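You operate a simulated robot arm through the tools that you are given. There is no shell and no other tool. Be economical: measure what you need, move in short steps, check, and stop when the job is done.

The job below is to be done with a simulated robot arm. You get a single attempt, and the scene is never put back.

TASK
Save one sharp probe picture of the core from mark 2.
Fine: lamp at 2; leave the probe in.

The check looks at the end state, three seconds after you hand in, the way a careful person would. Anything else that was tipped, shoved, dropped, spilled or broken makes it a failure.

THE ROBOT
A 7-joint arm with a three-finger gripper, on a carriage that runs on a rail from [-1, -2222] to [0, 258] (x, y) and turns from -101 to 231 degrees about z. Base frame: it is fixed where the carriage stands at the start and does not move with it; the origin is on the floor, on the carriage's upright axis, x ahead of it, y to its left, z up. Units: mm, degrees, N and s.
With the tool pointing down near the work surface it reaches from about 220 to 740 mm from the robot's upright axis, wherever it stands. Its first joint turns from -115.0 to 115.0 degrees. Places, roughly: air valve [400, 300, 900]; blower switch [400, 500, 900]; clamp lever [500, 600, 1000]; lamp knob [400, 100, 900]. Payload 2.69 kg.
The tool frame sits at the grasp point between the pads (the TCP): z along the fingers, y along the line on which they close. The tips reach 30 mm beyond it. Largest opening 128 mm; the body of the gripper starts 117 mm behind the TCP.
Orientation is that of the tool frame in the base frame, as a unit quaternion [w, x, y, z]. With the fingers straight down and closing along the base's y, the tool's x points along the base's -x, its y along +y and its z along -z.

THE INTERFACE
- The arm moves only by the tool servo_tool. Its argument "rows" is a list of rows, each an object (a shift or turn left out is 0, a gripper value left out holds the last) with "delta_pos": the shift along the tool's x, y, z in m, a list of three; "dr": the turn, a rotation vector about the tool's x, y, z in degrees, a list of three; "jaw": the opening, from 0 (shut) to 1 (fully open). In form: [{"delta_pos": [tx, ty, tz], "dr": [rx, ry, rz], "jaw": jaw}, ...]. A call has 1 to 12 rows; each row is the pose to reach, as a shift and turn from the pose commanded when the call began, along the tool's axes at that moment. Each row takes 0.2 s and may step no farther than 50 mm and 8.6 degrees from the row before; otherwise, or with a gripper value out of range, the whole call is refused. A pose out of reach is approached as far as the arm can. The call stops where the force on the tool passes 40 N (or 10 N more than at its start, if that is more) or the arm is blocked; 0.2 s more then pass. Each finger halts on what it meets, pressing with about 31 N; the grip force reading is that of the motor and also rises with nothing between the fingers. The clock runs only during rows and for 0.2 s after the last one: add rows that repeat a pose to give the fingers time. The reply holds the time, the measured pose of the TCP, the force on the tool along the base axes, the opening and the grip force, in the units named above and with some noise, with the torque about the TCP (base axes, N m) and any sound that the robot's microphone picked up.
- Cameras (640 x 400 px; columns grow to the right, rows downward): "scene" is now at [11.3, 155.5, 1753.9]; the picture's right is [-0.20, -0.98, 0.00], its down [-0.80, 0.16, -0.57] and it looks along [0.56, -0.11, -0.82] (base axes); focal length 265 px, centre (320, 200). "wrist" rides on the gripper at [58, 54, -131] in the tool frame; the picture's right is [-0.68, 0.74, 0.00], its down [-0.62, -0.57, -0.55] and it looks along [-0.40, -0.37, 0.84] (tool axes); focal length 234 px, centre (320, 200). There is no depth. A picture from a camera that has moved, and an enlarged one, comes with that camera's place and axes in the base frame and with its lens.
- camera(camera): a new picture of that camera. It takes no simulated time.
- slide_trunk(by): slides the trunk up (or, below 0, down) by that many mm; the arm and the scene camera ride with it, the base frame stays. It gives what a move gives, with no picture.
- base_move(legs): drives the robot by 1 to 6 legs, each [ahead, left, turn to the left] in mm, mm and degrees, along the robot's own axes; the way and the turn of a leg run together, so that a leg with both is an arc; at most 1500 mm and 180 degrees a leg. The arm and the cameras ride along, it lands a little off, and it stops where it bumps. It keeps to its track: a leg is cut to what the track allows. It gives what a move gives.
- head_to(pan, tilt): turns the head with the scene camera to pan (to the left, within 155 degrees either way) and tilt (down, from -29 to 69), counted from straight ahead of the robot. It gives what a move gives.
- enlarge(camera, box): a new picture of the part [left, top, right, bottom] of that camera's present view, enlarged. It takes no simulated time.
- close_job(): hands the job in; it is judged then, once.

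Work in short steps. Places have to be worked out from the pictures, the camera data and where the tool is seen: move nearer, look again, correct. Check each grasp and each placing, and mend what went wrong. You have 120 turns and 98 pictures in all, those below and enlarged ones among them. Open the gripper and draw the arm clear of the work before you hand the job in, unless the task says otherwise; then end with one line.

The tools are called after "Emit:" as name(argument=value, ...) on one line, values as JSON. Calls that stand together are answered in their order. servo_tool: Moves the arm, as the interface text tells. Its arguments: {"type":"object","properties":{"rows":{"type":"array","items":{"type":"object","properties":{"delta_pos":{"type":"array","items":{"type":"number"}},"dr":{"type":"array","items":{"type":"number"}},"jaw":{"type":"number"}}}}},"required":["rows"]} The other tools are called the same way: slide_trunk (by) slides the trunk up or down; base_move (legs) drives the base; head_to (pan, tilt) turns the head that bears the scene camera; camera (camera) takes a picture; enlarge (camera, box) takes an enlarged picture of a part of a camera's view; close_job () hands the job in.

At the start:

```text
t: 0.0
tcp_pos: [477.6, 123.7, 1278.9]
orientation: [0.0, -0.001, 1.0, 0.0]
wrist_force: [-0.5, 0.5, -0.1]
moment: [-0.01, 0.0, 0.01]
grip_width: 128.0
grasp_force: 0.0
trunk travel left (down, up): [-925.0, 65.0]
robot x, y, heading: [1.1, -7.1, 0.0]
head pan, tilt: [-11.3, 55.0]
```

scene: 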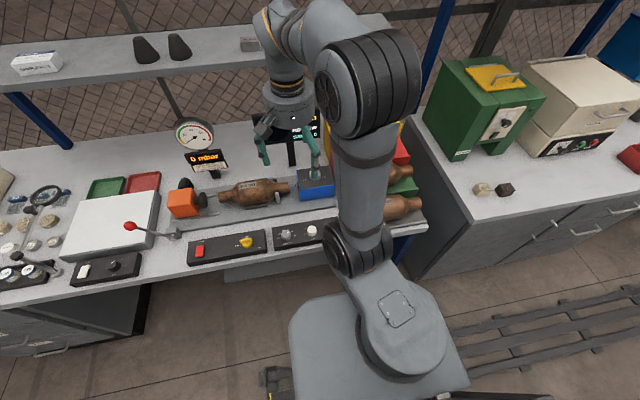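
wrist: 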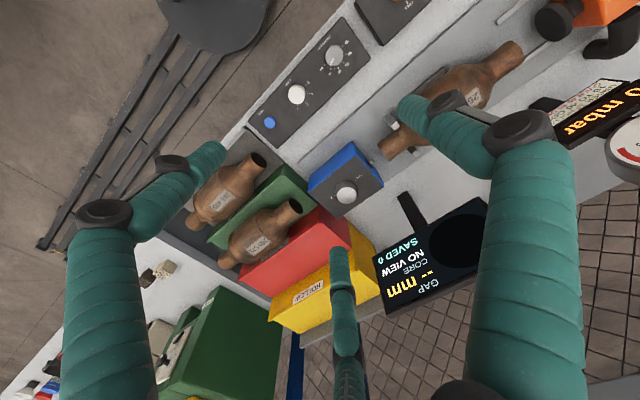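

The scene shows a bench with a part on a rig, a blue box, control panels and a display saying "NO VIEW, SAVED 0". I'll look closer at the panels.

Emit:
enlarge(camera="scene", box=[170, 100, 350, 212])

Emit:
enlarge(camera="scene", box=[180, 170, 350, 276])

Emit:
enlarge(camera="wrist", box=[240, 0, 480, 150])

Emit:
enlarge(camera="wrist", box=[180, 120, 500, 320])

```text
3.56 times, centred on (260, 156) of scene
camera zoom: at [11.3, 155.5, 1753.9], right [-0.2, -0.98, 0.0], down [-0.8, 0.16, -0.57], along [0.56, -0.11, -0.82], focal length 943 px, centre (533, 356)
```

zoom: 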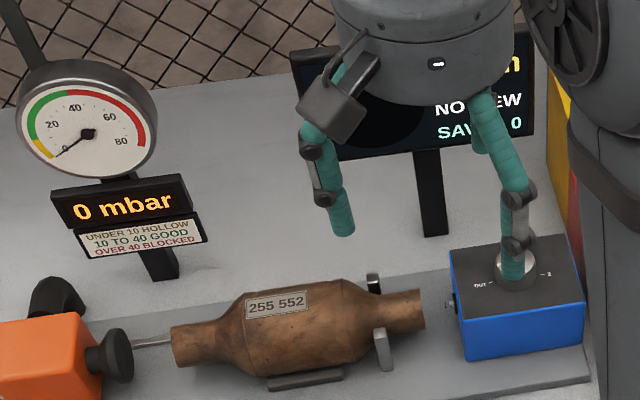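

```text
3.76 times, centred on (265, 223) of scene
camera zoom: at [11.3, 155.5, 1753.9], right [-0.2, -0.98, 0.0], down [-0.8, 0.16, -0.57], along [0.56, -0.11, -0.82], focal length 999 px, centre (527, 113)
```

zoom: 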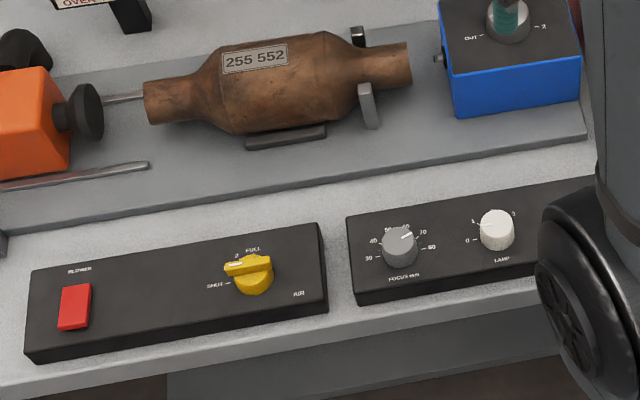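

```text
2.67 times, centred on (360, 75) of wrist
camera zoom: at [419.4, 176.4, 1410.3], right [0.68, 0.74, 0.0], down [0.62, -0.57, 0.55], along [0.4, -0.37, -0.84], focal length 624 px, centre (213, 533)
```

zoom: 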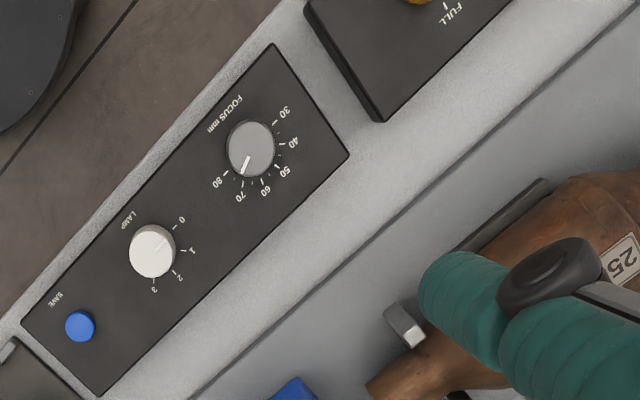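

```text
2.00 times, centred on (340, 220) of wrist
camera zoom: at [419.4, 176.4, 1410.3], right [0.68, 0.74, 0.0], down [0.62, -0.57, 0.55], along [0.4, -0.37, -0.84], focal length 468 px, centre (280, 160)
```

zoom: 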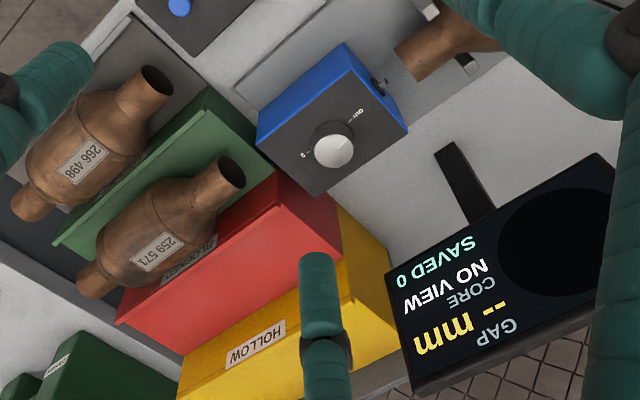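

The panel layout is clear: the probe box has a knob (OUT to 2), then FOCUS, LAMP and SAVE. The gripper seems to have extra finger links, so I'll half-close it in free air to see how they meet.

Emit:
servo_tool(rows=[{"jaw": 0.3}, {"jaw": 0.3}, {"jaw": 0.3}, {"jaw": 0.3}, {"jaw": 0.3}, {"jaw": 0.3}])

Emit:
camera(camera="wrist")

Emit:
camera(camera="scene")

```text
t: 1.4
tcp_pos: [477.4, 124.2, 1279.5]
orientation: [0.0, 0.0, 1.0, 0.0]
wrist_force: [-0.1, 0.1, 0.2]
moment: [0.02, 0.0, 0.01]
grip_width: 38.4
grasp_force: 0.0
trunk travel left (down, up): [-925.0, 65.0]
robot x, y, heading: [1.0, 1.1, 0.1]
head pan, tilt: [-11.3, 55.0]
```

```text
91 pictures are left
camera wrist: at [419.4, 176.4, 1410.3], right [0.68, 0.74, 0.0], down [0.62, -0.57, 0.55], along [0.4, -0.37, -0.84], focal length 234 px, centre (320, 200)
```

wrist: 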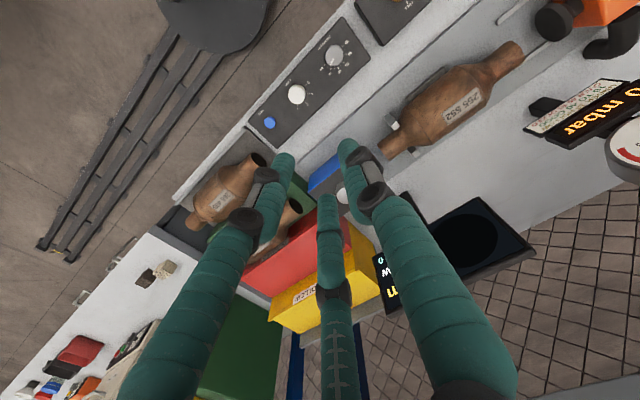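

```text
90 pictures are left
camera scene: at [11.3, 155.5, 1753.9], right [-0.2, -0.98, 0.0], down [-0.8, 0.16, -0.57], along [0.56, -0.11, -0.82], focal length 265 px, centre (320, 200)
```

scene: 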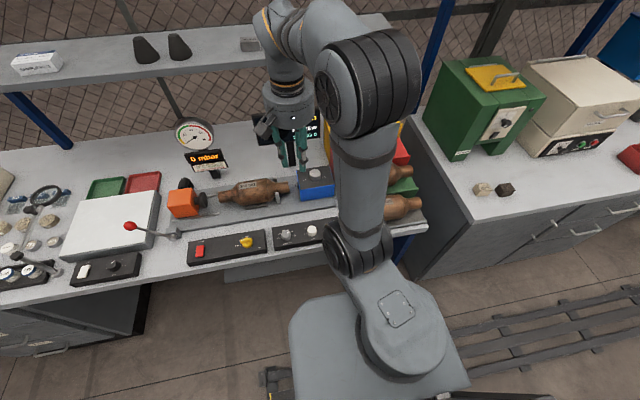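

The gripper is a tripod that closes around the TCP, so it can hold round knobs. I estimate the probe knob at (640, 48, 1000), and I'll move above it and look.

Emit:
servo_tool(rows=[{"delta_pos": [-0.04, -0.019, 0.02], "jaw": 0.7}, {"delta_pos": [-0.08, -0.038, 0.04]}, {"delta_pos": [-0.12, -0.057, 0.06]}, {"delta_pos": [-0.16, -0.076, 0.08]}, {"delta_pos": [-0.16, -0.076, 0.12]}, {"delta_pos": [-0.16, -0.076, 0.15]}])

Emit:
camera(camera="wrist")

Emit:
camera(camera="scene")

```text
t: 2.8
tcp_pos: [638.6, 47.9, 1130.5]
orientation: [-0.001, 0.0, 1.0, 0.0]
wrist_force: [0.2, 0.1, -0.1]
moment: [0.03, 0.07, 0.0]
grip_width: 89.6
grasp_force: 0.1
trunk travel left (down, up): [-925.0, 65.0]
robot x, y, heading: [0.8, -1.3, -0.1]
head pan, tilt: [-11.3, 55.0]
```

```text
89 pictures are left
camera wrist: at [581.0, 100.0, 1261.5], right [0.68, 0.74, 0.0], down [0.62, -0.57, 0.55], along [0.4, -0.37, -0.84], focal length 234 px, centre (320, 200)
```

wrist: 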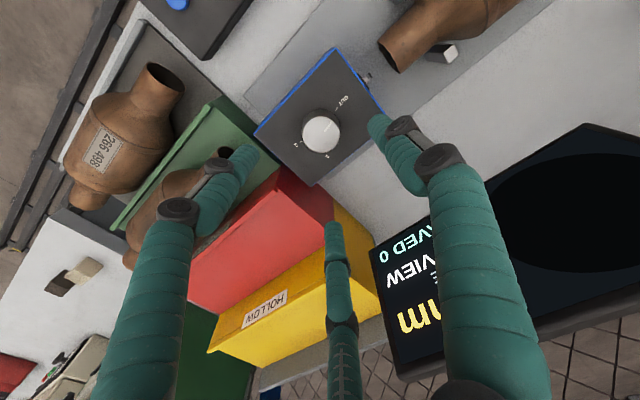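

```text
88 pictures are left
camera scene: at [13.4, 155.1, 1754.0], right [-0.2, -0.98, 0.0], down [-0.8, 0.16, -0.57], along [0.56, -0.11, -0.82], focal length 265 px, centre (320, 200)
```

scene: 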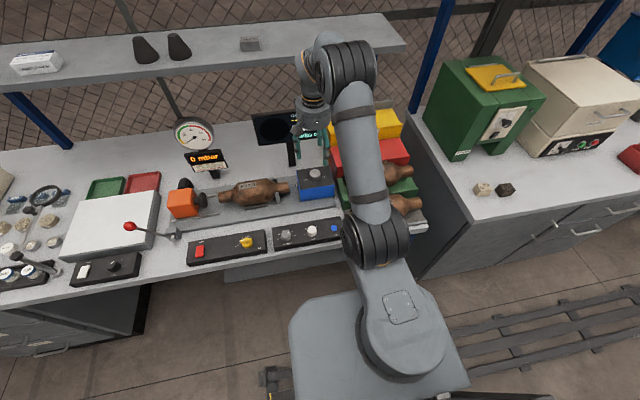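

Now enlarging the knob in both views to refine its place and read the marks.

Emit:
enlarge(camera="wrist", box=[250, 80, 390, 168])

Emit:
enlarge(camera="scene", box=[280, 150, 350, 194])

```text
4.55 times, centred on (320, 124) of wrist
camera zoom: at [581.0, 100.0, 1261.5], right [0.68, 0.74, 0.0], down [0.62, -0.57, 0.55], along [0.4, -0.37, -0.84], focal length 1064 px, centre (320, 546)
```

zoom: 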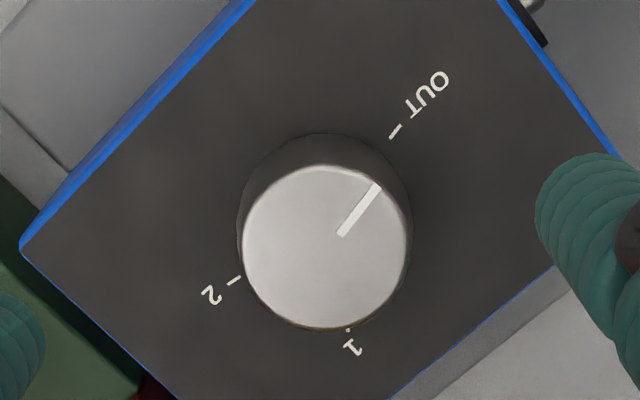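

```text
9.09 times, centred on (315, 172) of scene
camera zoom: at [13.4, 155.1, 1754.0], right [-0.2, -0.98, 0.0], down [-0.8, 0.16, -0.57], along [0.56, -0.11, -0.82], focal length 2412 px, centre (366, 454)
```

zoom: 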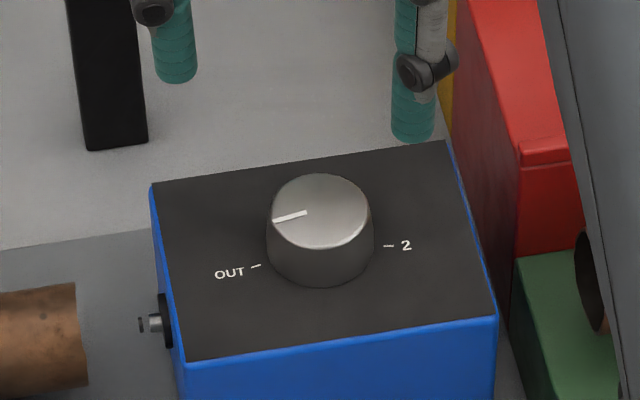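

The knob top is at about (638, 49, 1014), 40 mm wide. The pointer is at OUT, and mark 2 is about 190° clockwise from above, past mark 1. I'll pre-turn the hand −80° and open it before descending.

Emit:
servo_tool(rows=[{"dr": [0, 0, -8], "jaw": 0.65}, {"dr": [0, 0, -16]}, {"dr": [0, 0, -24]}, {"dr": [0, 0, -32]}, {"dr": [0, 0, -40]}, {"dr": [0, 0, -48]}, {"dr": [0, 0, -56]}, {"dr": [0, 0, -64]}, {"dr": [0, 0, -72]}, {"dr": [0, 0, -80]}])

Emit:
camera(camera="wrist")

```text
t: 5.0
tcp_pos: [636.5, 47.4, 1130.6]
orientation: [0.0, -0.644, 0.765, 0.0]
wrist_force: [-0.4, 0.8, -1.6]
moment: [0.0, 0.0, 0.0]
grip_width: 83.1
grasp_force: 0.0
trunk travel left (down, up): [-925.0, 65.0]
robot x, y, heading: [-0.6, 1.5, 0.0]
head pan, tilt: [-11.3, 55.0]
```

```text
85 pictures are left
camera wrist: at [575.1, -2.0, 1260.5], right [-0.61, 0.79, 0.0], down [0.66, 0.51, 0.55], along [0.43, 0.33, -0.84], focal length 234 px, centre (320, 200)
```

wrist: 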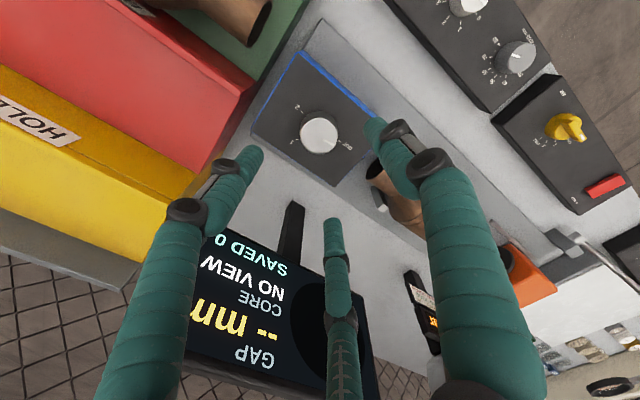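

The knob estimate from here is (637, 44–48), and the TCP is over it. I'll descend to about z 1026 and close gently.

Emit:
servo_tool(rows=[{"delta_pos": [0, 0, 0.04]}, {"delta_pos": [0, 0, 0.07]}, {"delta_pos": [0, 0, 0.09]}, {"delta_pos": [0, 0, 0.105]}])

Emit:
enlarge(camera="scene", box=[260, 120, 370, 189])

Emit:
camera(camera="wrist")

```text
t: 6.0
tcp_pos: [640.6, 48.2, 1023.2]
orientation: [-0.001, -0.643, 0.766, 0.0]
wrist_force: [-0.4, 0.3, 0.6]
moment: [-0.03, 0.01, 0.02]
grip_width: 83.2
grasp_force: 0.1
trunk travel left (down, up): [-925.0, 65.0]
robot x, y, heading: [0.4, -4.1, -0.2]
head pan, tilt: [-11.3, 55.0]
```

```text
5.80 times, centred on (315, 154) of scene
camera zoom: at [11.9, 155.6, 1753.9], right [-0.2, -0.98, 0.0], down [-0.8, 0.16, -0.57], along [0.56, -0.11, -0.82], focal length 1538 px, centre (349, 464)
```

zoom: 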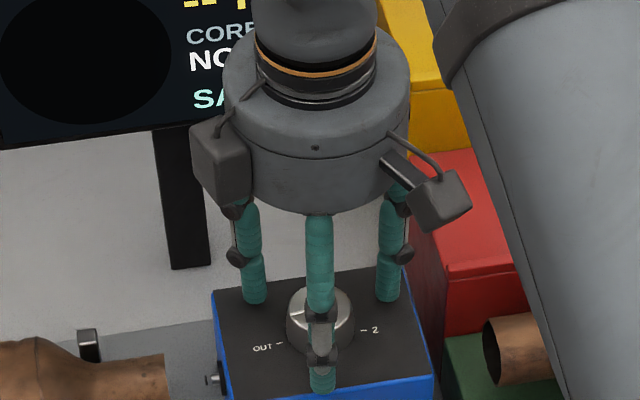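

```text
83 pictures are left
camera wrist: at [577.2, -2.4, 1154.1], right [-0.61, 0.79, 0.0], down [0.66, 0.51, 0.55], along [0.44, 0.33, -0.84], focal length 234 px, centre (320, 200)
```

wrist: 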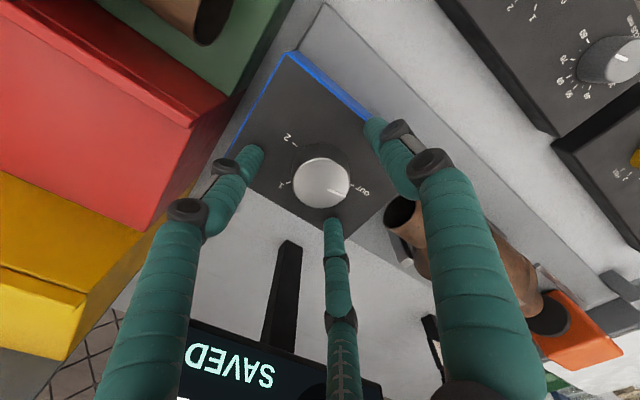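

The fingers straddle the knob: one in front and two behind. Closing on it now.

Emit:
servo_tool(rows=[{"jaw": 0.4}, {"jaw": 0.32}, {"jaw": 0.25}, {"jaw": 0.2}, {"jaw": 0.2}, {"jaw": 0.2}, {"jaw": 0.2}])

Emit:
enlarge(camera="scene", box=[260, 120, 370, 189])

Emit:
camera(camera="wrist")

```text
t: 7.6
tcp_pos: [640.1, 47.1, 1024.3]
orientation: [0.001, -0.642, 0.766, 0.0]
wrist_force: [5.1, 3.7, 2.1]
moment: [0.26, -0.24, -0.01]
grip_width: 42.2
grasp_force: 45.3
trunk travel left (down, up): [-925.0, 65.0]
robot x, y, heading: [-2.6, 2.1, -0.1]
head pan, tilt: [-11.3, 55.0]
```

```text
5.80 times, centred on (315, 154) of scene
camera zoom: at [11.9, 156.5, 1753.8], right [-0.2, -0.98, 0.0], down [-0.8, 0.16, -0.57], along [0.56, -0.11, -0.82], focal length 1538 px, centre (349, 464)
```

zoom: 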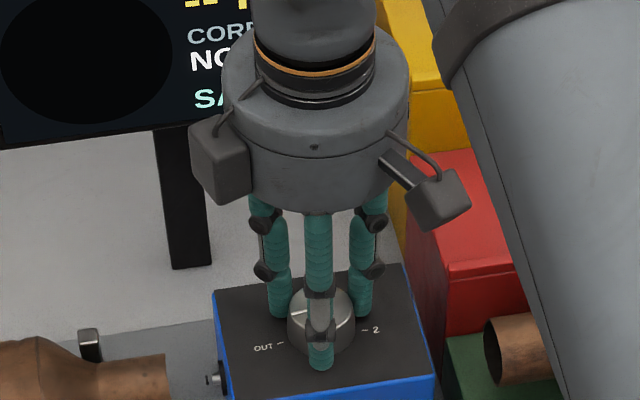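

```text
81 pictures are left
camera wrist: at [577.4, -1.2, 1154.6], right [-0.61, 0.79, 0.0], down [0.66, 0.51, 0.55], along [0.44, 0.33, -0.84], focal length 234 px, centre (320, 200)
```

wrist: 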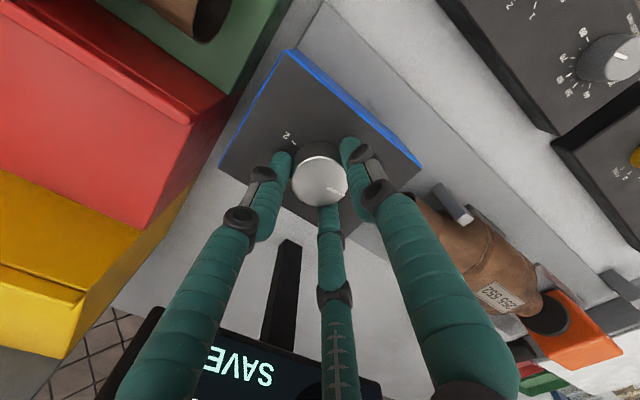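

Gripped at 42 mm. I'll turn clockwise 40° and check.

Emit:
servo_tool(rows=[{"dr": [0, 0, 8]}, {"dr": [0, 0, 16]}, {"dr": [0, 0, 24]}, {"dr": [0, 0, 32]}, {"dr": [0, 0, 40]}])

Emit:
camera(camera="wrist")

Emit:
enlarge(camera="scene", box=[260, 100, 370, 200])

```text
t: 8.8
tcp_pos: [640.2, 47.4, 1024.6]
orientation: [0.0, -0.341, 0.94, 0.0]
wrist_force: [13.0, 1.7, 1.4]
moment: [-0.27, -0.49, -0.02]
grip_width: 42.1
grasp_force: 44.9
trunk travel left (down, up): [-925.0, 65.0]
robot x, y, heading: [-0.4, 2.6, 0.0]
head pan, tilt: [-11.3, 55.0]
```

```text
80 pictures are left
camera wrist: at [561.3, 50.8, 1154.6], right [0.05, 1.0, 0.0], down [0.83, -0.04, 0.55], along [0.55, -0.03, -0.84], focal length 234 px, centre (320, 200)
```

wrist: 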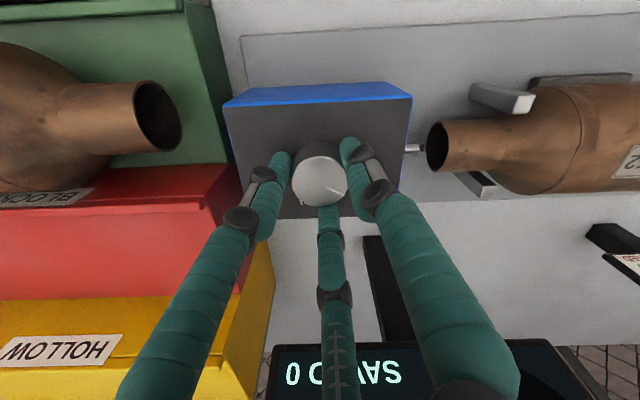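

```text
4.00 times, centred on (315, 150) of scene
camera zoom: at [14.1, 156.0, 1753.9], right [-0.2, -0.98, 0.0], down [-0.8, 0.16, -0.57], along [0.56, -0.11, -0.82], focal length 1061 px, centre (340, 400)
```

zoom: 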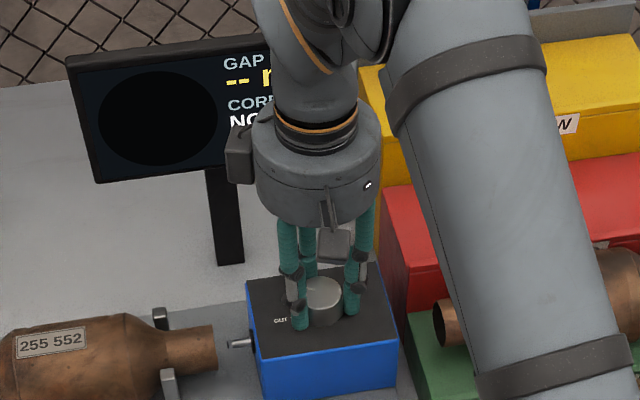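

The knob follows the hand and the probe is extending. There is a 13 N side load in +x, so I'll ease 1.5 mm in +x and keep turning.

Emit:
servo_tool(rows=[{"delta_pos": [-0.00115, -0.00096, 0], "dr": [0, 0, 8]}, {"delta_pos": [-0.00115, -0.00096, 0], "dr": [0, 0, 16]}, {"delta_pos": [-0.00115, -0.00096, 0], "dr": [0, 0, 24]}, {"delta_pos": [-0.00115, -0.00096, 0], "dr": [0, 0, 32]}, {"delta_pos": [-0.00115, -0.00096, 0], "dr": [0, 0, 40]}, {"delta_pos": [-0.00115, -0.00096, 0], "dr": [0, 0, 48]}, {"delta_pos": [-0.00115, -0.00096, 0], "dr": [0, 0, 56]}])

Emit:
camera(camera="wrist")

Emit:
enlarge(camera="scene", box=[220, 100, 380, 200])

```text
t: 10.4
tcp_pos: [640.1, 48.6, 1024.8]
orientation: [0.0, 0.141, 0.99, 0.0]
wrist_force: [11.3, 1.8, 1.7]
moment: [-0.1, -0.32, 0.01]
grip_width: 42.0
grasp_force: 44.9
trunk travel left (down, up): [-925.0, 65.0]
robot x, y, heading: [2.3, 1.6, -0.1]
head pan, tilt: [-11.3, 55.0]
```

```text
78 pictures are left
camera wrist: at [599.7, 114.6, 1154.7], right [0.86, 0.52, 0.0], down [0.43, -0.71, 0.55], along [0.28, -0.47, -0.84], focal length 234 px, centre (320, 200)
```

wrist: 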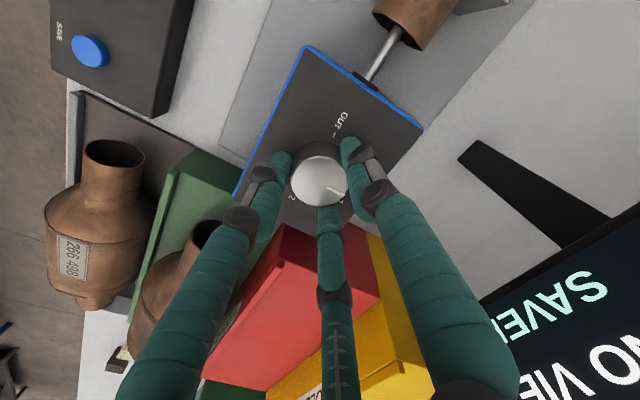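

```text
4.00 times, centred on (300, 150) of scene
camera zoom: at [13.4, 155.8, 1753.9], right [-0.2, -0.98, 0.0], down [-0.8, 0.16, -0.57], along [0.56, -0.11, -0.82], focal length 1061 px, centre (400, 400)
```

zoom: 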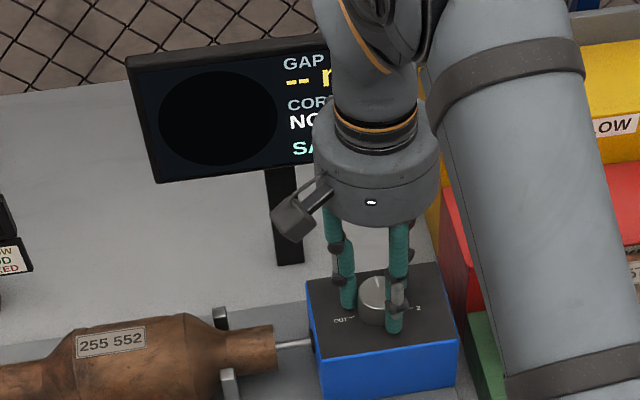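

The probe enters the nozzle, 96° turned so far. Continuing another 64°.

Emit:
servo_tool(rows=[{"dr": [0, 0, 8]}, {"dr": [0, 0, 16]}, {"dr": [0, 0, 24]}, {"dr": [0, 0, 32]}, {"dr": [0, 0, 40]}, {"dr": [0, 0, 48]}, {"dr": [0, 0, 56]}, {"dr": [0, 0, 64]}])

Emit:
camera(camera="wrist")

Emit:
enlarge(camera="scene", box=[220, 100, 380, 200])

```text
t: 12.2
tcp_pos: [640.5, 46.8, 1024.8]
orientation: [0.0, 0.643, 0.766, 0.001]
wrist_force: [8.2, 0.0, 3.6]
moment: [0.07, -0.08, 0.03]
grip_width: 42.0
grasp_force: 44.5
trunk travel left (down, up): [-925.0, 65.0]
robot x, y, heading: [1.7, 1.2, -0.1]
head pan, tilt: [-11.3, 55.0]
```

```text
76 pictures are left
camera wrist: at [683.5, 113.3, 1154.7], right [0.84, -0.54, 0.0], down [-0.45, -0.7, 0.55], along [-0.3, -0.46, -0.84], focal length 234 px, centre (320, 200)
```

wrist: 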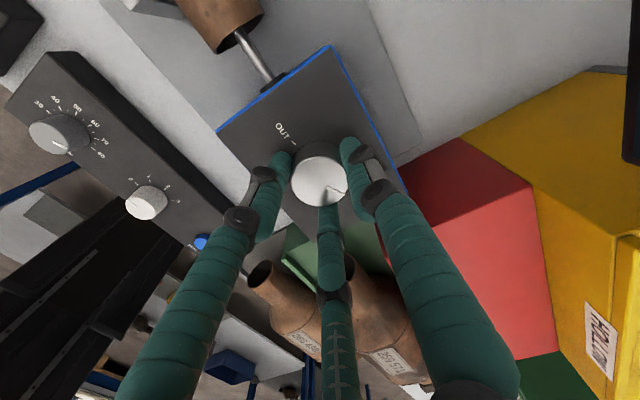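

```text
4.00 times, centred on (300, 150) of scene
camera zoom: at [12.8, 155.6, 1753.9], right [-0.2, -0.98, 0.0], down [-0.8, 0.16, -0.57], along [0.56, -0.11, -0.82], focal length 1061 px, centre (400, 400)
```

zoom: 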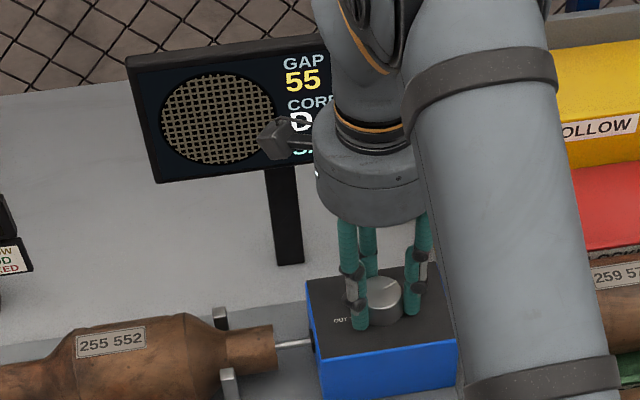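

The display now shows GAP 55 and an image. Zooming in on the knob to see the pointer against mark 2.

Emit:
enlarge(camera="wrist", box=[250, 110, 400, 230])

```text
3.33 times, centred on (325, 170) of wrist
camera zoom: at [683.5, 113.3, 1154.7], right [0.84, -0.54, 0.0], down [-0.45, -0.7, 0.55], along [-0.3, -0.46, -0.84], focal length 781 px, centre (303, 300)
```

zoom: 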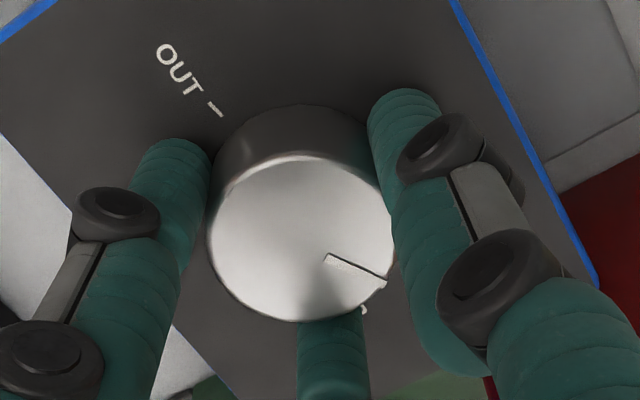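

A white tick, likely mark 2, shows about 20° beyond the pointer. Turning 16° more.

Emit:
servo_tool(rows=[{"dr": [0, 0, 8]}, {"dr": [0, 0, 16]}, {"dr": [0, 0, 16]}])

Emit:
enlarge(camera="wrist", box=[250, 110, 400, 230])

Emit:
enlarge(camera="scene", box=[220, 100, 380, 200])

```text
t: 13.0
tcp_pos: [640.1, 47.6, 1024.0]
orientation: [0.0, 0.743, 0.669, 0.0]
wrist_force: [10.0, -2.0, 2.2]
moment: [-0.08, -0.29, 0.01]
grip_width: 41.9
grasp_force: 44.9
trunk travel left (down, up): [-925.0, 65.0]
robot x, y, heading: [1.8, 3.0, -0.1]
head pan, tilt: [-11.3, 55.0]
```

```text
3.33 times, centred on (325, 170) of wrist
camera zoom: at [699.9, 99.0, 1154.8], right [0.66, -0.75, 0.0], down [-0.63, -0.55, 0.55], along [-0.41, -0.36, -0.84], focal length 781 px, centre (303, 300)
```

zoom: 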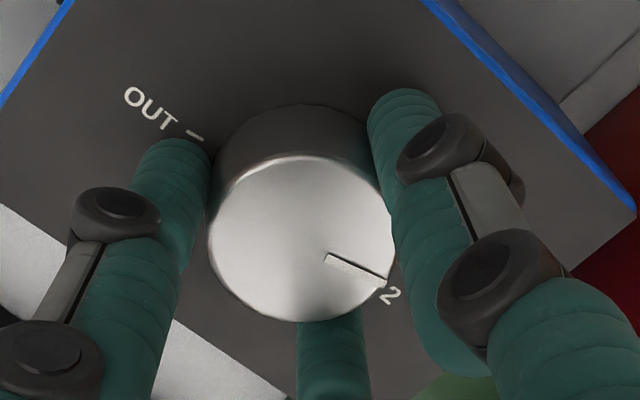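

```text
4.00 times, centred on (300, 150) of scene
camera zoom: at [13.0, 155.2, 1753.9], right [-0.2, -0.98, 0.0], down [-0.8, 0.16, -0.57], along [0.56, -0.11, -0.82], focal length 1061 px, centre (400, 400)
```

zoom: 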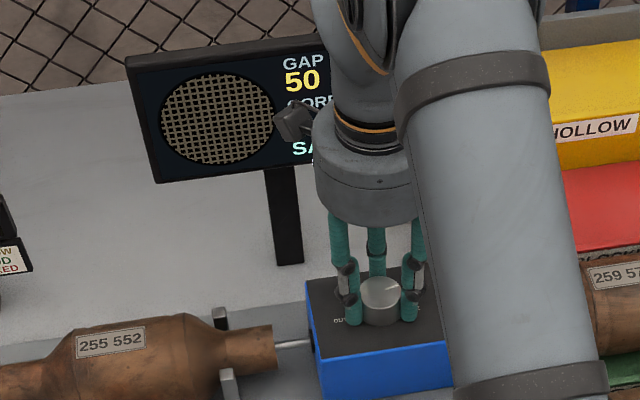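

I'll release and rise for a clear view of the pointer and marks.

Emit:
servo_tool(rows=[{"jaw": 0.5}, {"jaw": 0.65}, {"jaw": 0.65}, {"jaw": 0.65}, {"delta_pos": [0, 0, -0.03]}, {"delta_pos": [0, 0, -0.07]}, {"delta_pos": [0, 0, -0.1]}])

Emit:
camera(camera="wrist")

Emit:
enlarge(camera="wrist", box=[250, 70, 390, 168])

Emit:
enlarge(camera="scene", box=[230, 100, 350, 194])

```text
t: 14.6
tcp_pos: [638.7, 48.6, 1123.3]
orientation: [0.0, 0.743, 0.669, 0.0]
wrist_force: [0.2, 0.4, 0.2]
moment: [0.02, -0.01, -0.02]
grip_width: 83.3
grasp_force: 0.0
trunk travel left (down, up): [-925.0, 65.0]
robot x, y, heading: [-0.5, 0.7, 0.2]
head pan, tilt: [-11.3, 55.0]
```

```text
71 pictures are left
camera wrist: at [699.4, 100.5, 1254.4], right [0.66, -0.75, 0.0], down [-0.63, -0.55, 0.55], along [-0.41, -0.36, -0.84], focal length 234 px, centre (320, 200)
```

wrist: 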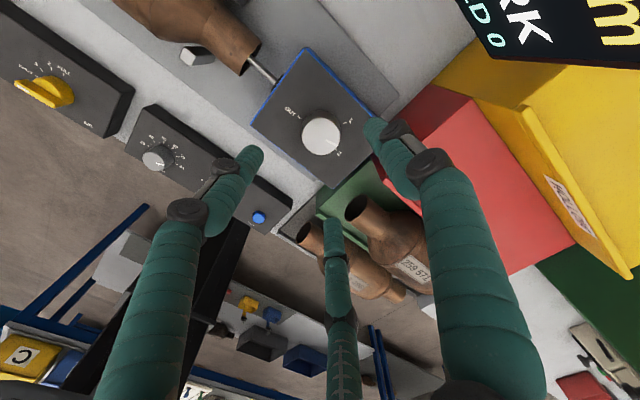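

```text
4.08 times, centred on (320, 119) of wrist
camera zoom: at [699.4, 100.5, 1254.4], right [0.66, -0.75, 0.0], down [-0.63, -0.55, 0.55], along [-0.41, -0.36, -0.84], focal length 956 px, centre (320, 531)
```

zoom: 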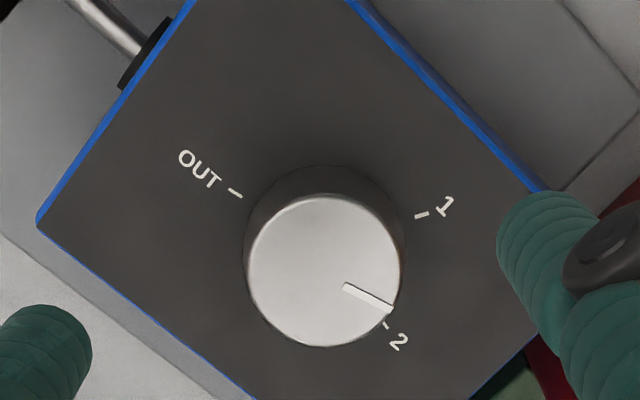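

```text
4.26 times, centred on (290, 147) of scene
camera zoom: at [10.9, 155.2, 1753.9], right [-0.2, -0.98, 0.0], down [-0.8, 0.16, -0.57], along [0.56, -0.11, -0.82], focal length 1129 px, centre (448, 426)
```

zoom: 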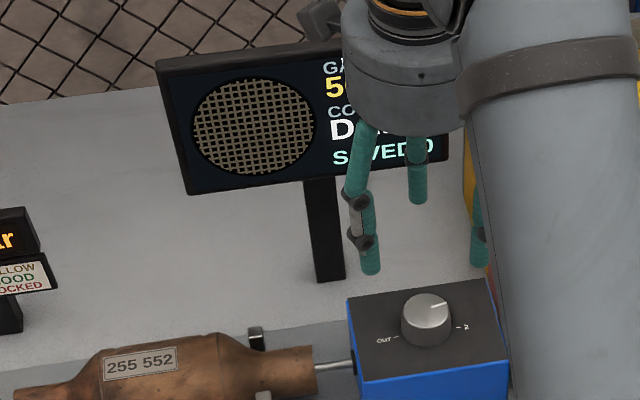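

From base-frame geometry the pointer is at about 165° and mark 2 at about 188°, so some 22° more is needed. I'll wind the hand back to neutral first.

Emit:
servo_tool(rows=[{"dr": [0, 0, -8.2]}, {"dr": [0, 0, -16.4]}, {"dr": [0, 0, -24.6]}, {"dr": [0, 0, -32.8]}, {"dr": [0, 0, -41]}, {"dr": [0, 0, -49.2]}, {"dr": [0, 0, -57.4]}, {"dr": [0, 0, -65.6]}, {"dr": [0, 0, -73.8]}, {"dr": [0, 0, -82]}, {"dr": [0, 0, -90.2]}, {"dr": [0, 0, -96]}])

Emit:
enlarge(camera="wrist", box=[250, 70, 390, 168])

```text
t: 17.2
tcp_pos: [640.1, 47.7, 1124.6]
orientation: [0.001, -0.001, 1.0, 0.0]
wrist_force: [-0.2, -0.9, -0.8]
moment: [0.02, 0.03, -0.03]
grip_width: 83.3
grasp_force: 0.0
trunk travel left (down, up): [-925.0, 65.0]
robot x, y, heading: [-0.3, 4.1, 0.2]
head pan, tilt: [-11.3, 55.0]
```

```text
4.08 times, centred on (320, 119) of wrist
camera zoom: at [580.8, 100.4, 1255.9], right [0.67, 0.74, 0.0], down [0.62, -0.56, 0.55], along [0.4, -0.37, -0.84], focal length 956 px, centre (320, 531)
```

zoom: 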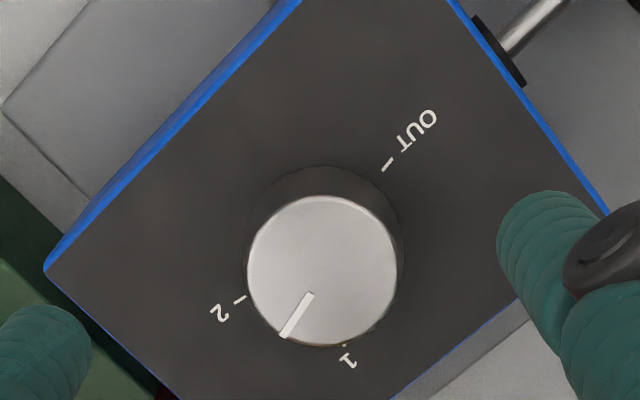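

Pointer at 165°, consistent. Descend, grip and turn 22° clockwise.

Emit:
servo_tool(rows=[{"delta_pos": [0, 0, 0.04]}, {"delta_pos": [0, 0, 0.08]}, {"delta_pos": [0, 0, 0.1]}, {"delta_pos": [0, 0, 0.1], "jaw": 0.4}, {"delta_pos": [0, 0, 0.1], "jaw": 0.2}, {"delta_pos": [0, 0, 0.1]}, {"delta_pos": [0, 0, 0.1]}, {"delta_pos": [0, 0, 0.1]}])

Emit:
servo_tool(rows=[{"dr": [0, 0, 8]}, {"dr": [0, 0, 16]}, {"dr": [0, 0, 22]}, {"dr": [0, 0, 22]}])

Emit:
enlarge(camera="wrist", box=[250, 110, 400, 230])

Emit:
enlarge(camera="scene", box=[220, 100, 380, 200])

```text
t: 19.0
tcp_pos: [639.5, 47.2, 1025.8]
orientation: [0.001, 0.0, 1.0, 0.0]
wrist_force: [3.1, -0.7, 0.1]
moment: [-0.08, -0.19, 0.01]
grip_width: 42.1
grasp_force: 34.8
trunk travel left (down, up): [-925.0, 65.0]
robot x, y, heading: [0.4, 0.2, 0.1]
head pan, tilt: [-11.3, 55.0]
```

```text
t: 20.0
tcp_pos: [639.7, 47.4, 1023.0]
orientation: [0.0, 0.191, 0.982, 0.0]
wrist_force: [4.2, -1.9, -1.6]
moment: [-0.06, -0.04, 0.01]
grip_width: 42.2
grasp_force: 45.5
trunk travel left (down, up): [-925.0, 65.0]
robot x, y, heading: [1.2, -0.7, -0.1]
head pan, tilt: [-11.3, 55.0]
```

```text
3.33 times, centred on (325, 170) of wrist
camera zoom: at [606.3, 118.4, 1154.7], right [0.9, 0.43, 0.0], down [0.36, -0.76, 0.55], along [0.23, -0.5, -0.84], focal length 781 px, centre (303, 300)
```

zoom: 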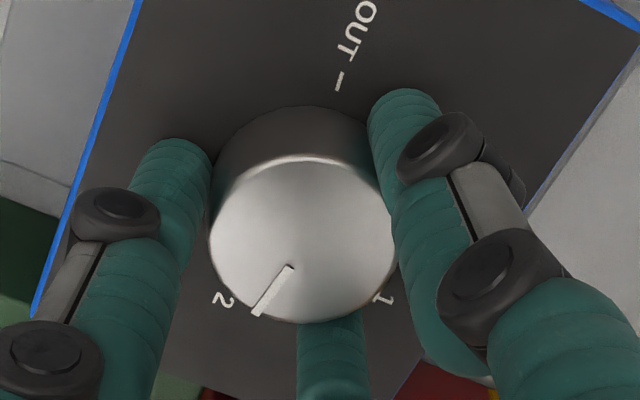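

```text
4.00 times, centred on (300, 150) of scene
camera zoom: at [12.7, 155.2, 1754.0], right [-0.2, -0.98, 0.0], down [-0.8, 0.16, -0.57], along [0.56, -0.11, -0.82], focal length 1061 px, centre (400, 400)
```

zoom: 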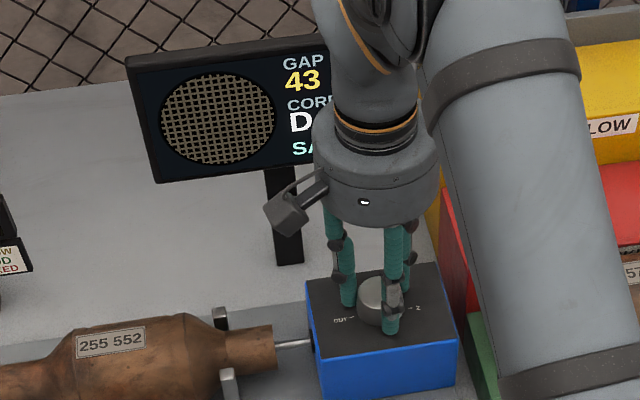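

Gap is now 43. Releasing and rising to verify the pointer against mark 2.

Emit:
servo_tool(rows=[{"jaw": 0.5}, {"jaw": 0.65}, {"jaw": 0.65}, {"jaw": 0.65}, {"delta_pos": [0, 0, -0.03]}, {"delta_pos": [0, 0, -0.07]}, {"delta_pos": [0, 0, -0.1]}])

Emit:
enlarge(camera="wrist", box=[260, 80, 380, 164])

Emit:
enlarge(camera="scene", box=[280, 150, 350, 194])

```text
t: 21.6
tcp_pos: [640.2, 47.9, 1127.0]
orientation: [0.0, 0.19, 0.982, 0.0]
wrist_force: [0.2, 0.9, -0.1]
moment: [0.0, 0.01, 0.02]
grip_width: 83.4
grasp_force: 0.1
trunk travel left (down, up): [-925.0, 65.0]
robot x, y, heading: [1.4, -0.2, -0.1]
head pan, tilt: [-11.3, 55.0]
```

```text
4.76 times, centred on (320, 122) of wrist
camera zoom: at [606.1, 118.8, 1257.0], right [0.9, 0.43, 0.0], down [0.36, -0.75, 0.55], along [0.24, -0.5, -0.84], focal length 1115 px, centre (320, 571)
```

zoom: 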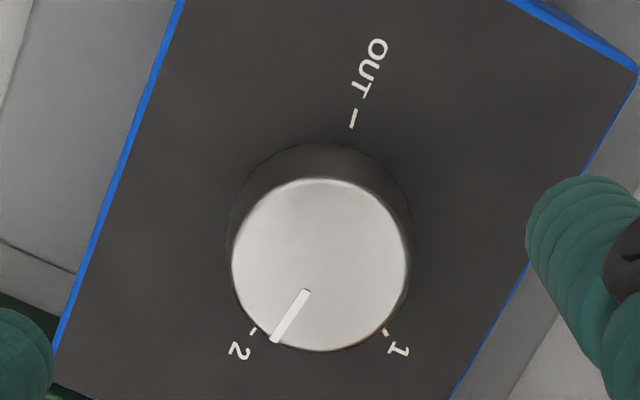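

```text
9.09 times, centred on (315, 172) of scene
camera zoom: at [10.6, 155.6, 1753.9], right [-0.2, -0.98, 0.0], down [-0.8, 0.16, -0.57], along [0.56, -0.11, -0.82], focal length 2412 px, centre (366, 454)
```

zoom: 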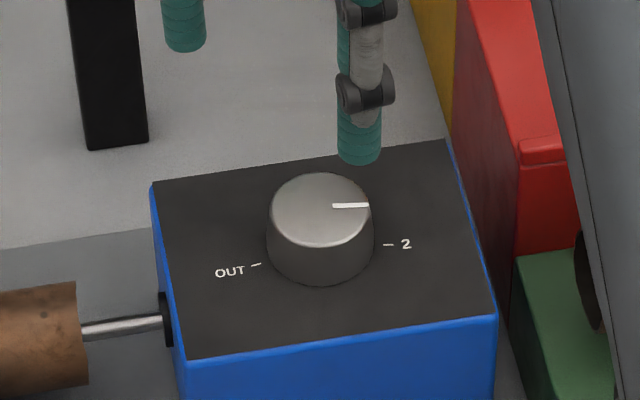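

The pointer is at about 185.5° and mark 2 at about 190.5–192°. Turning 5.5° more clockwise.

Emit:
servo_tool(rows=[{"delta_pos": [0, 0, 0.04]}, {"delta_pos": [0, 0, 0.08]}, {"delta_pos": [0, 0, 0.1]}, {"delta_pos": [0, 0, 0.1], "jaw": 0.4}, {"delta_pos": [0, 0, 0.1], "jaw": 0.2}, {"delta_pos": [0, 0, 0.1]}, {"delta_pos": [0, 0, 0.1]}, {"delta_pos": [0, 0, 0.1]}, {"delta_pos": [0, 0, 0.1], "dr": [0, 0, 5.5]}, {"delta_pos": [0, 0, 0.1], "dr": [0, 0, 5.5]}])

Emit:
servo_tool(rows=[{"jaw": 0.5}, {"jaw": 0.65}, {"jaw": 0.65}, {"jaw": 0.65}, {"delta_pos": [0, 0, -0.03]}, {"delta_pos": [0, 0, -0.07]}, {"delta_pos": [0, 0, -0.1]}])

Emit:
enlarge(camera="wrist", box=[260, 80, 380, 164])

Emit:
enlarge(camera="scene", box=[230, 100, 350, 194])

```text
t: 23.8
tcp_pos: [641.4, 47.0, 1025.1]
orientation: [-0.001, 0.238, 0.971, 0.0]
wrist_force: [-10.8, 0.0, -5.5]
moment: [-0.31, 0.26, 0.87]
grip_width: 41.7
grasp_force: 45.5
trunk travel left (down, up): [-925.0, 65.0]
robot x, y, heading: [-3.4, 0.5, -0.1]
head pan, tilt: [-11.3, 55.0]
```

```text
t: 25.4
tcp_pos: [640.1, 46.0, 1124.8]
orientation: [0.0, 0.238, 0.971, 0.001]
wrist_force: [-0.2, -0.4, 0.3]
moment: [0.05, -0.01, -0.01]
grip_width: 82.9
grasp_force: 0.1
trunk travel left (down, up): [-925.0, 65.0]
robot x, y, heading: [2.1, 0.4, 0.1]
head pan, tilt: [-11.3, 55.0]
```

```text
4.76 times, centred on (320, 122) of wrist
camera zoom: at [612.9, 119.9, 1256.0], right [0.94, 0.34, 0.0], down [0.29, -0.79, 0.55], along [0.19, -0.52, -0.84], focal length 1115 px, centre (320, 571)
```

zoom: 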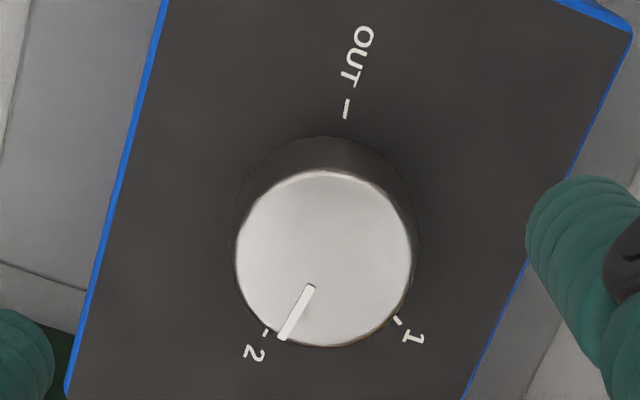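

```text
4.26 times, centred on (290, 147) of scene
camera zoom: at [10.3, 155.2, 1753.9], right [-0.2, -0.98, 0.0], down [-0.8, 0.16, -0.57], along [0.56, -0.11, -0.82], focal length 1129 px, centre (448, 426)
```

zoom: 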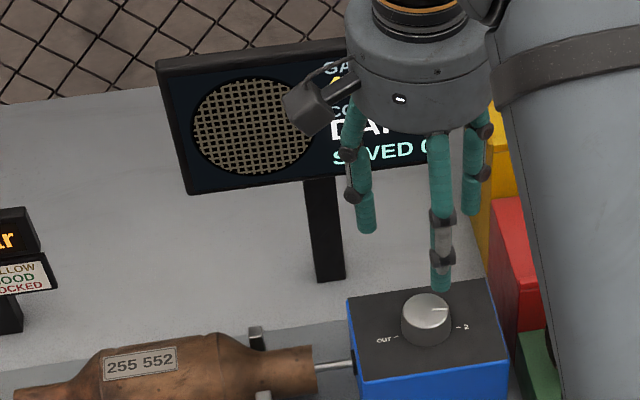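

The 0.87 N·m torque indicates the knob hit its end stop, and the pointer is at mark 2. Now moving to above the lamp knob at about (444, 98) and winding the hand back to neutral.

Emit:
servo_tool(rows=[{"delta_pos": [0.04, -0.009, 0], "dr": [0, 0, -5.5]}, {"delta_pos": [0.08, -0.018, 0], "dr": [0, 0, -11]}, {"delta_pos": [0.12, -0.027, 0], "dr": [0, 0, -16.5]}, {"delta_pos": [0.16, -0.036, 0.01], "dr": [0, 0, -22]}, {"delta_pos": [0.198, -0.0445, 0.03], "dr": [0, 0, -27.5]}, {"delta_pos": [0.198, -0.0445, 0.065], "dr": [0, 0, -27.5]}])

Emit:
camera(camera="wrist")

Emit:
enlarge(camera="wrist", box=[240, 60, 400, 172])

Emit:
enlarge(camera="scene", box=[240, 100, 380, 260])

```text
t: 26.8
tcp_pos: [444.2, 96.5, 1056.8]
orientation: [0.0, 0.0, 1.0, 0.0]
wrist_force: [0.1, -0.1, -0.6]
moment: [0.0, 0.06, 0.0]
grip_width: 83.2
grasp_force: 0.0
trunk travel left (down, up): [-925.0, 65.0]
robot x, y, heading: [0.1, -2.4, 0.1]
head pan, tilt: [-11.3, 55.0]
```

```text
61 pictures are left
camera wrist: at [385.7, 149.3, 1188.8], right [0.68, 0.74, 0.0], down [0.62, -0.57, 0.55], along [0.4, -0.37, -0.84], focal length 234 px, centre (320, 200)
```

wrist: 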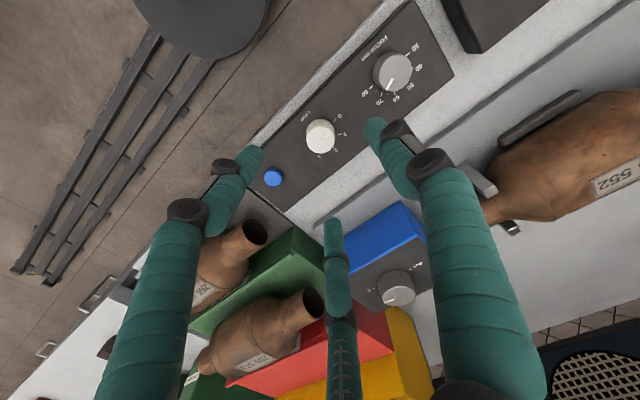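

```text
3.57 times, centred on (320, 116) of wrist
camera zoom: at [385.7, 149.3, 1188.8], right [0.68, 0.74, 0.0], down [0.62, -0.57, 0.55], along [0.4, -0.37, -0.84], focal length 836 px, centre (320, 500)
```

zoom: 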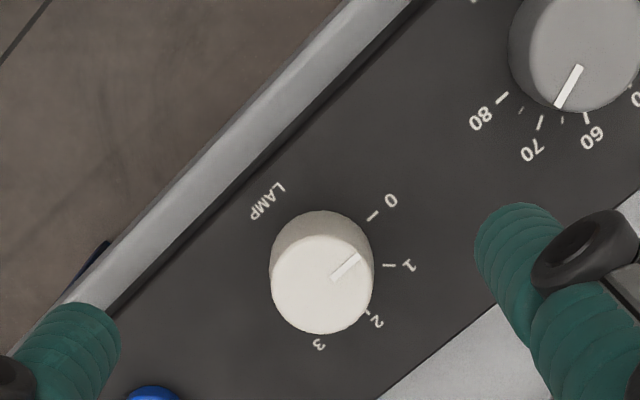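

```text
2.50 times, centred on (310, 180) of scene
camera zoom: at [14.6, 155.7, 1753.9], right [-0.2, -0.98, 0.0], down [-0.8, 0.16, -0.57], along [0.56, -0.11, -0.82], focal length 663 px, centre (345, 250)
```

zoom: 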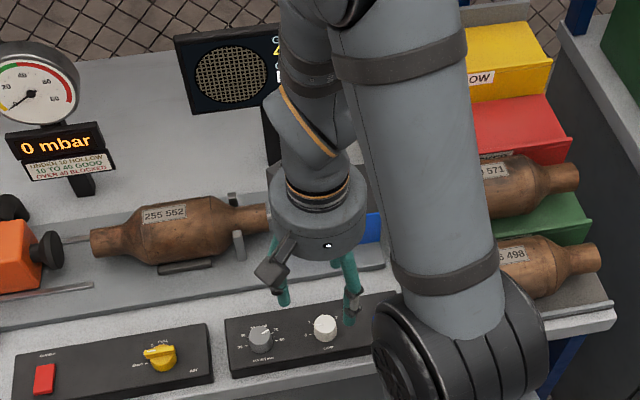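

The lamp knob top is at about (447, 93, 941), pointer on 0. Mark 2 is about 87° clockwise of it. Descending to grip it.

Emit:
servo_tool(rows=[{"delta_pos": [-0.003, -0.003, 0.035], "jaw": 0.6}, {"delta_pos": [-0.003, -0.003, 0.07]}, {"delta_pos": [-0.003, -0.003, 0.09]}, {"delta_pos": [-0.003, -0.003, 0.103]}])

Emit:
camera(camera="wrist")

Emit:
camera(camera="scene")

```text
t: 27.8
tcp_pos: [445.5, 95.0, 957.9]
orientation: [0.001, -0.001, 1.0, 0.0]
wrist_force: [0.1, -0.8, 0.4]
moment: [0.04, 0.01, -0.04]
grip_width: 76.8
grasp_force: 0.0
trunk travel left (down, up): [-925.0, 65.0]
robot x, y, heading: [-0.5, -0.4, -0.0]
head pan, tilt: [-11.3, 55.0]
```

```text
58 pictures are left
camera wrist: at [387.5, 148.2, 1088.7], right [0.68, 0.74, 0.0], down [0.61, -0.57, 0.55], along [0.4, -0.37, -0.84], focal length 234 px, centre (320, 200)
```

wrist: 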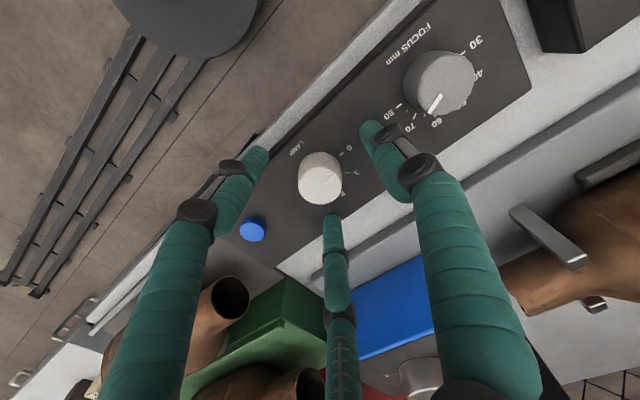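

```text
57 pictures are left
camera scene: at [10.8, 155.4, 1754.0], right [-0.2, -0.98, 0.0], down [-0.8, 0.16, -0.57], along [0.56, -0.11, -0.82], focal length 265 px, centre (320, 200)
```

scene: 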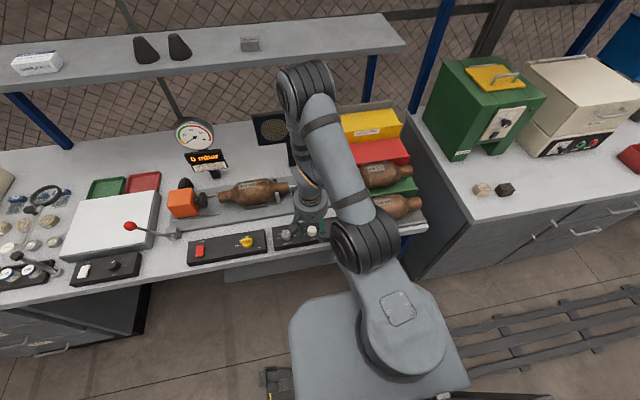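

The knob sits between the fingers. Going 4 mm lower and closing.

Emit:
servo_tool(rows=[{"delta_pos": [0, 0, 0.004]}, {"delta_pos": [0, 0, 0.004], "jaw": 0.35}, {"delta_pos": [0, 0, 0.004], "jaw": 0.12}, {"delta_pos": [0, 0, 0.004]}, {"delta_pos": [0, 0, 0.004]}, {"delta_pos": [0, 0, 0.004]}, {"delta_pos": [0, 0, 0.004]}])

Emit:
enlarge(camera="wrist", box=[240, 100, 400, 220])

```text
t: 28.3
tcp_pos: [443.4, 95.5, 958.3]
orientation: [0.003, 0.003, 1.0, 0.0]
wrist_force: [-2.2, -4.6, 42.8]
moment: [0.28, 0.93, -0.12]
grip_width: 76.5
grasp_force: 22.4
trunk travel left (down, up): [-925.0, 65.0]
robot x, y, heading: [1.1, 0.5, 0.0]
head pan, tilt: [-11.3, 55.0]
stopped in row 2: the force on the tool passed its limit at 46 N (the readings are from after the stop); the commanded pose is now the measured one
```

```text
3.33 times, centred on (320, 160) of wrist
camera zoom: at [386.0, 147.7, 1088.3], right [0.68, 0.73, 0.01], down [0.61, -0.57, 0.55], along [0.41, -0.37, -0.83], focal length 781 px, centre (320, 333)
```

zoom: 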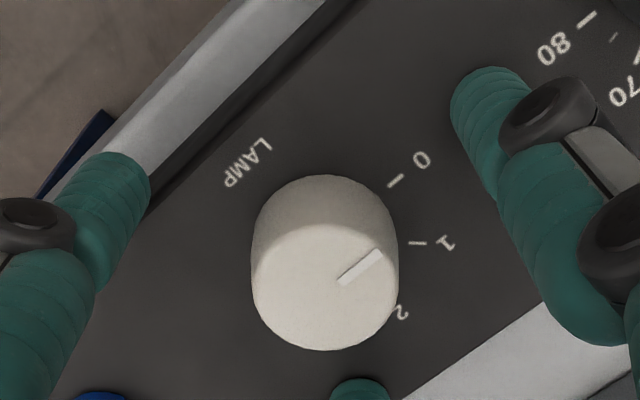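

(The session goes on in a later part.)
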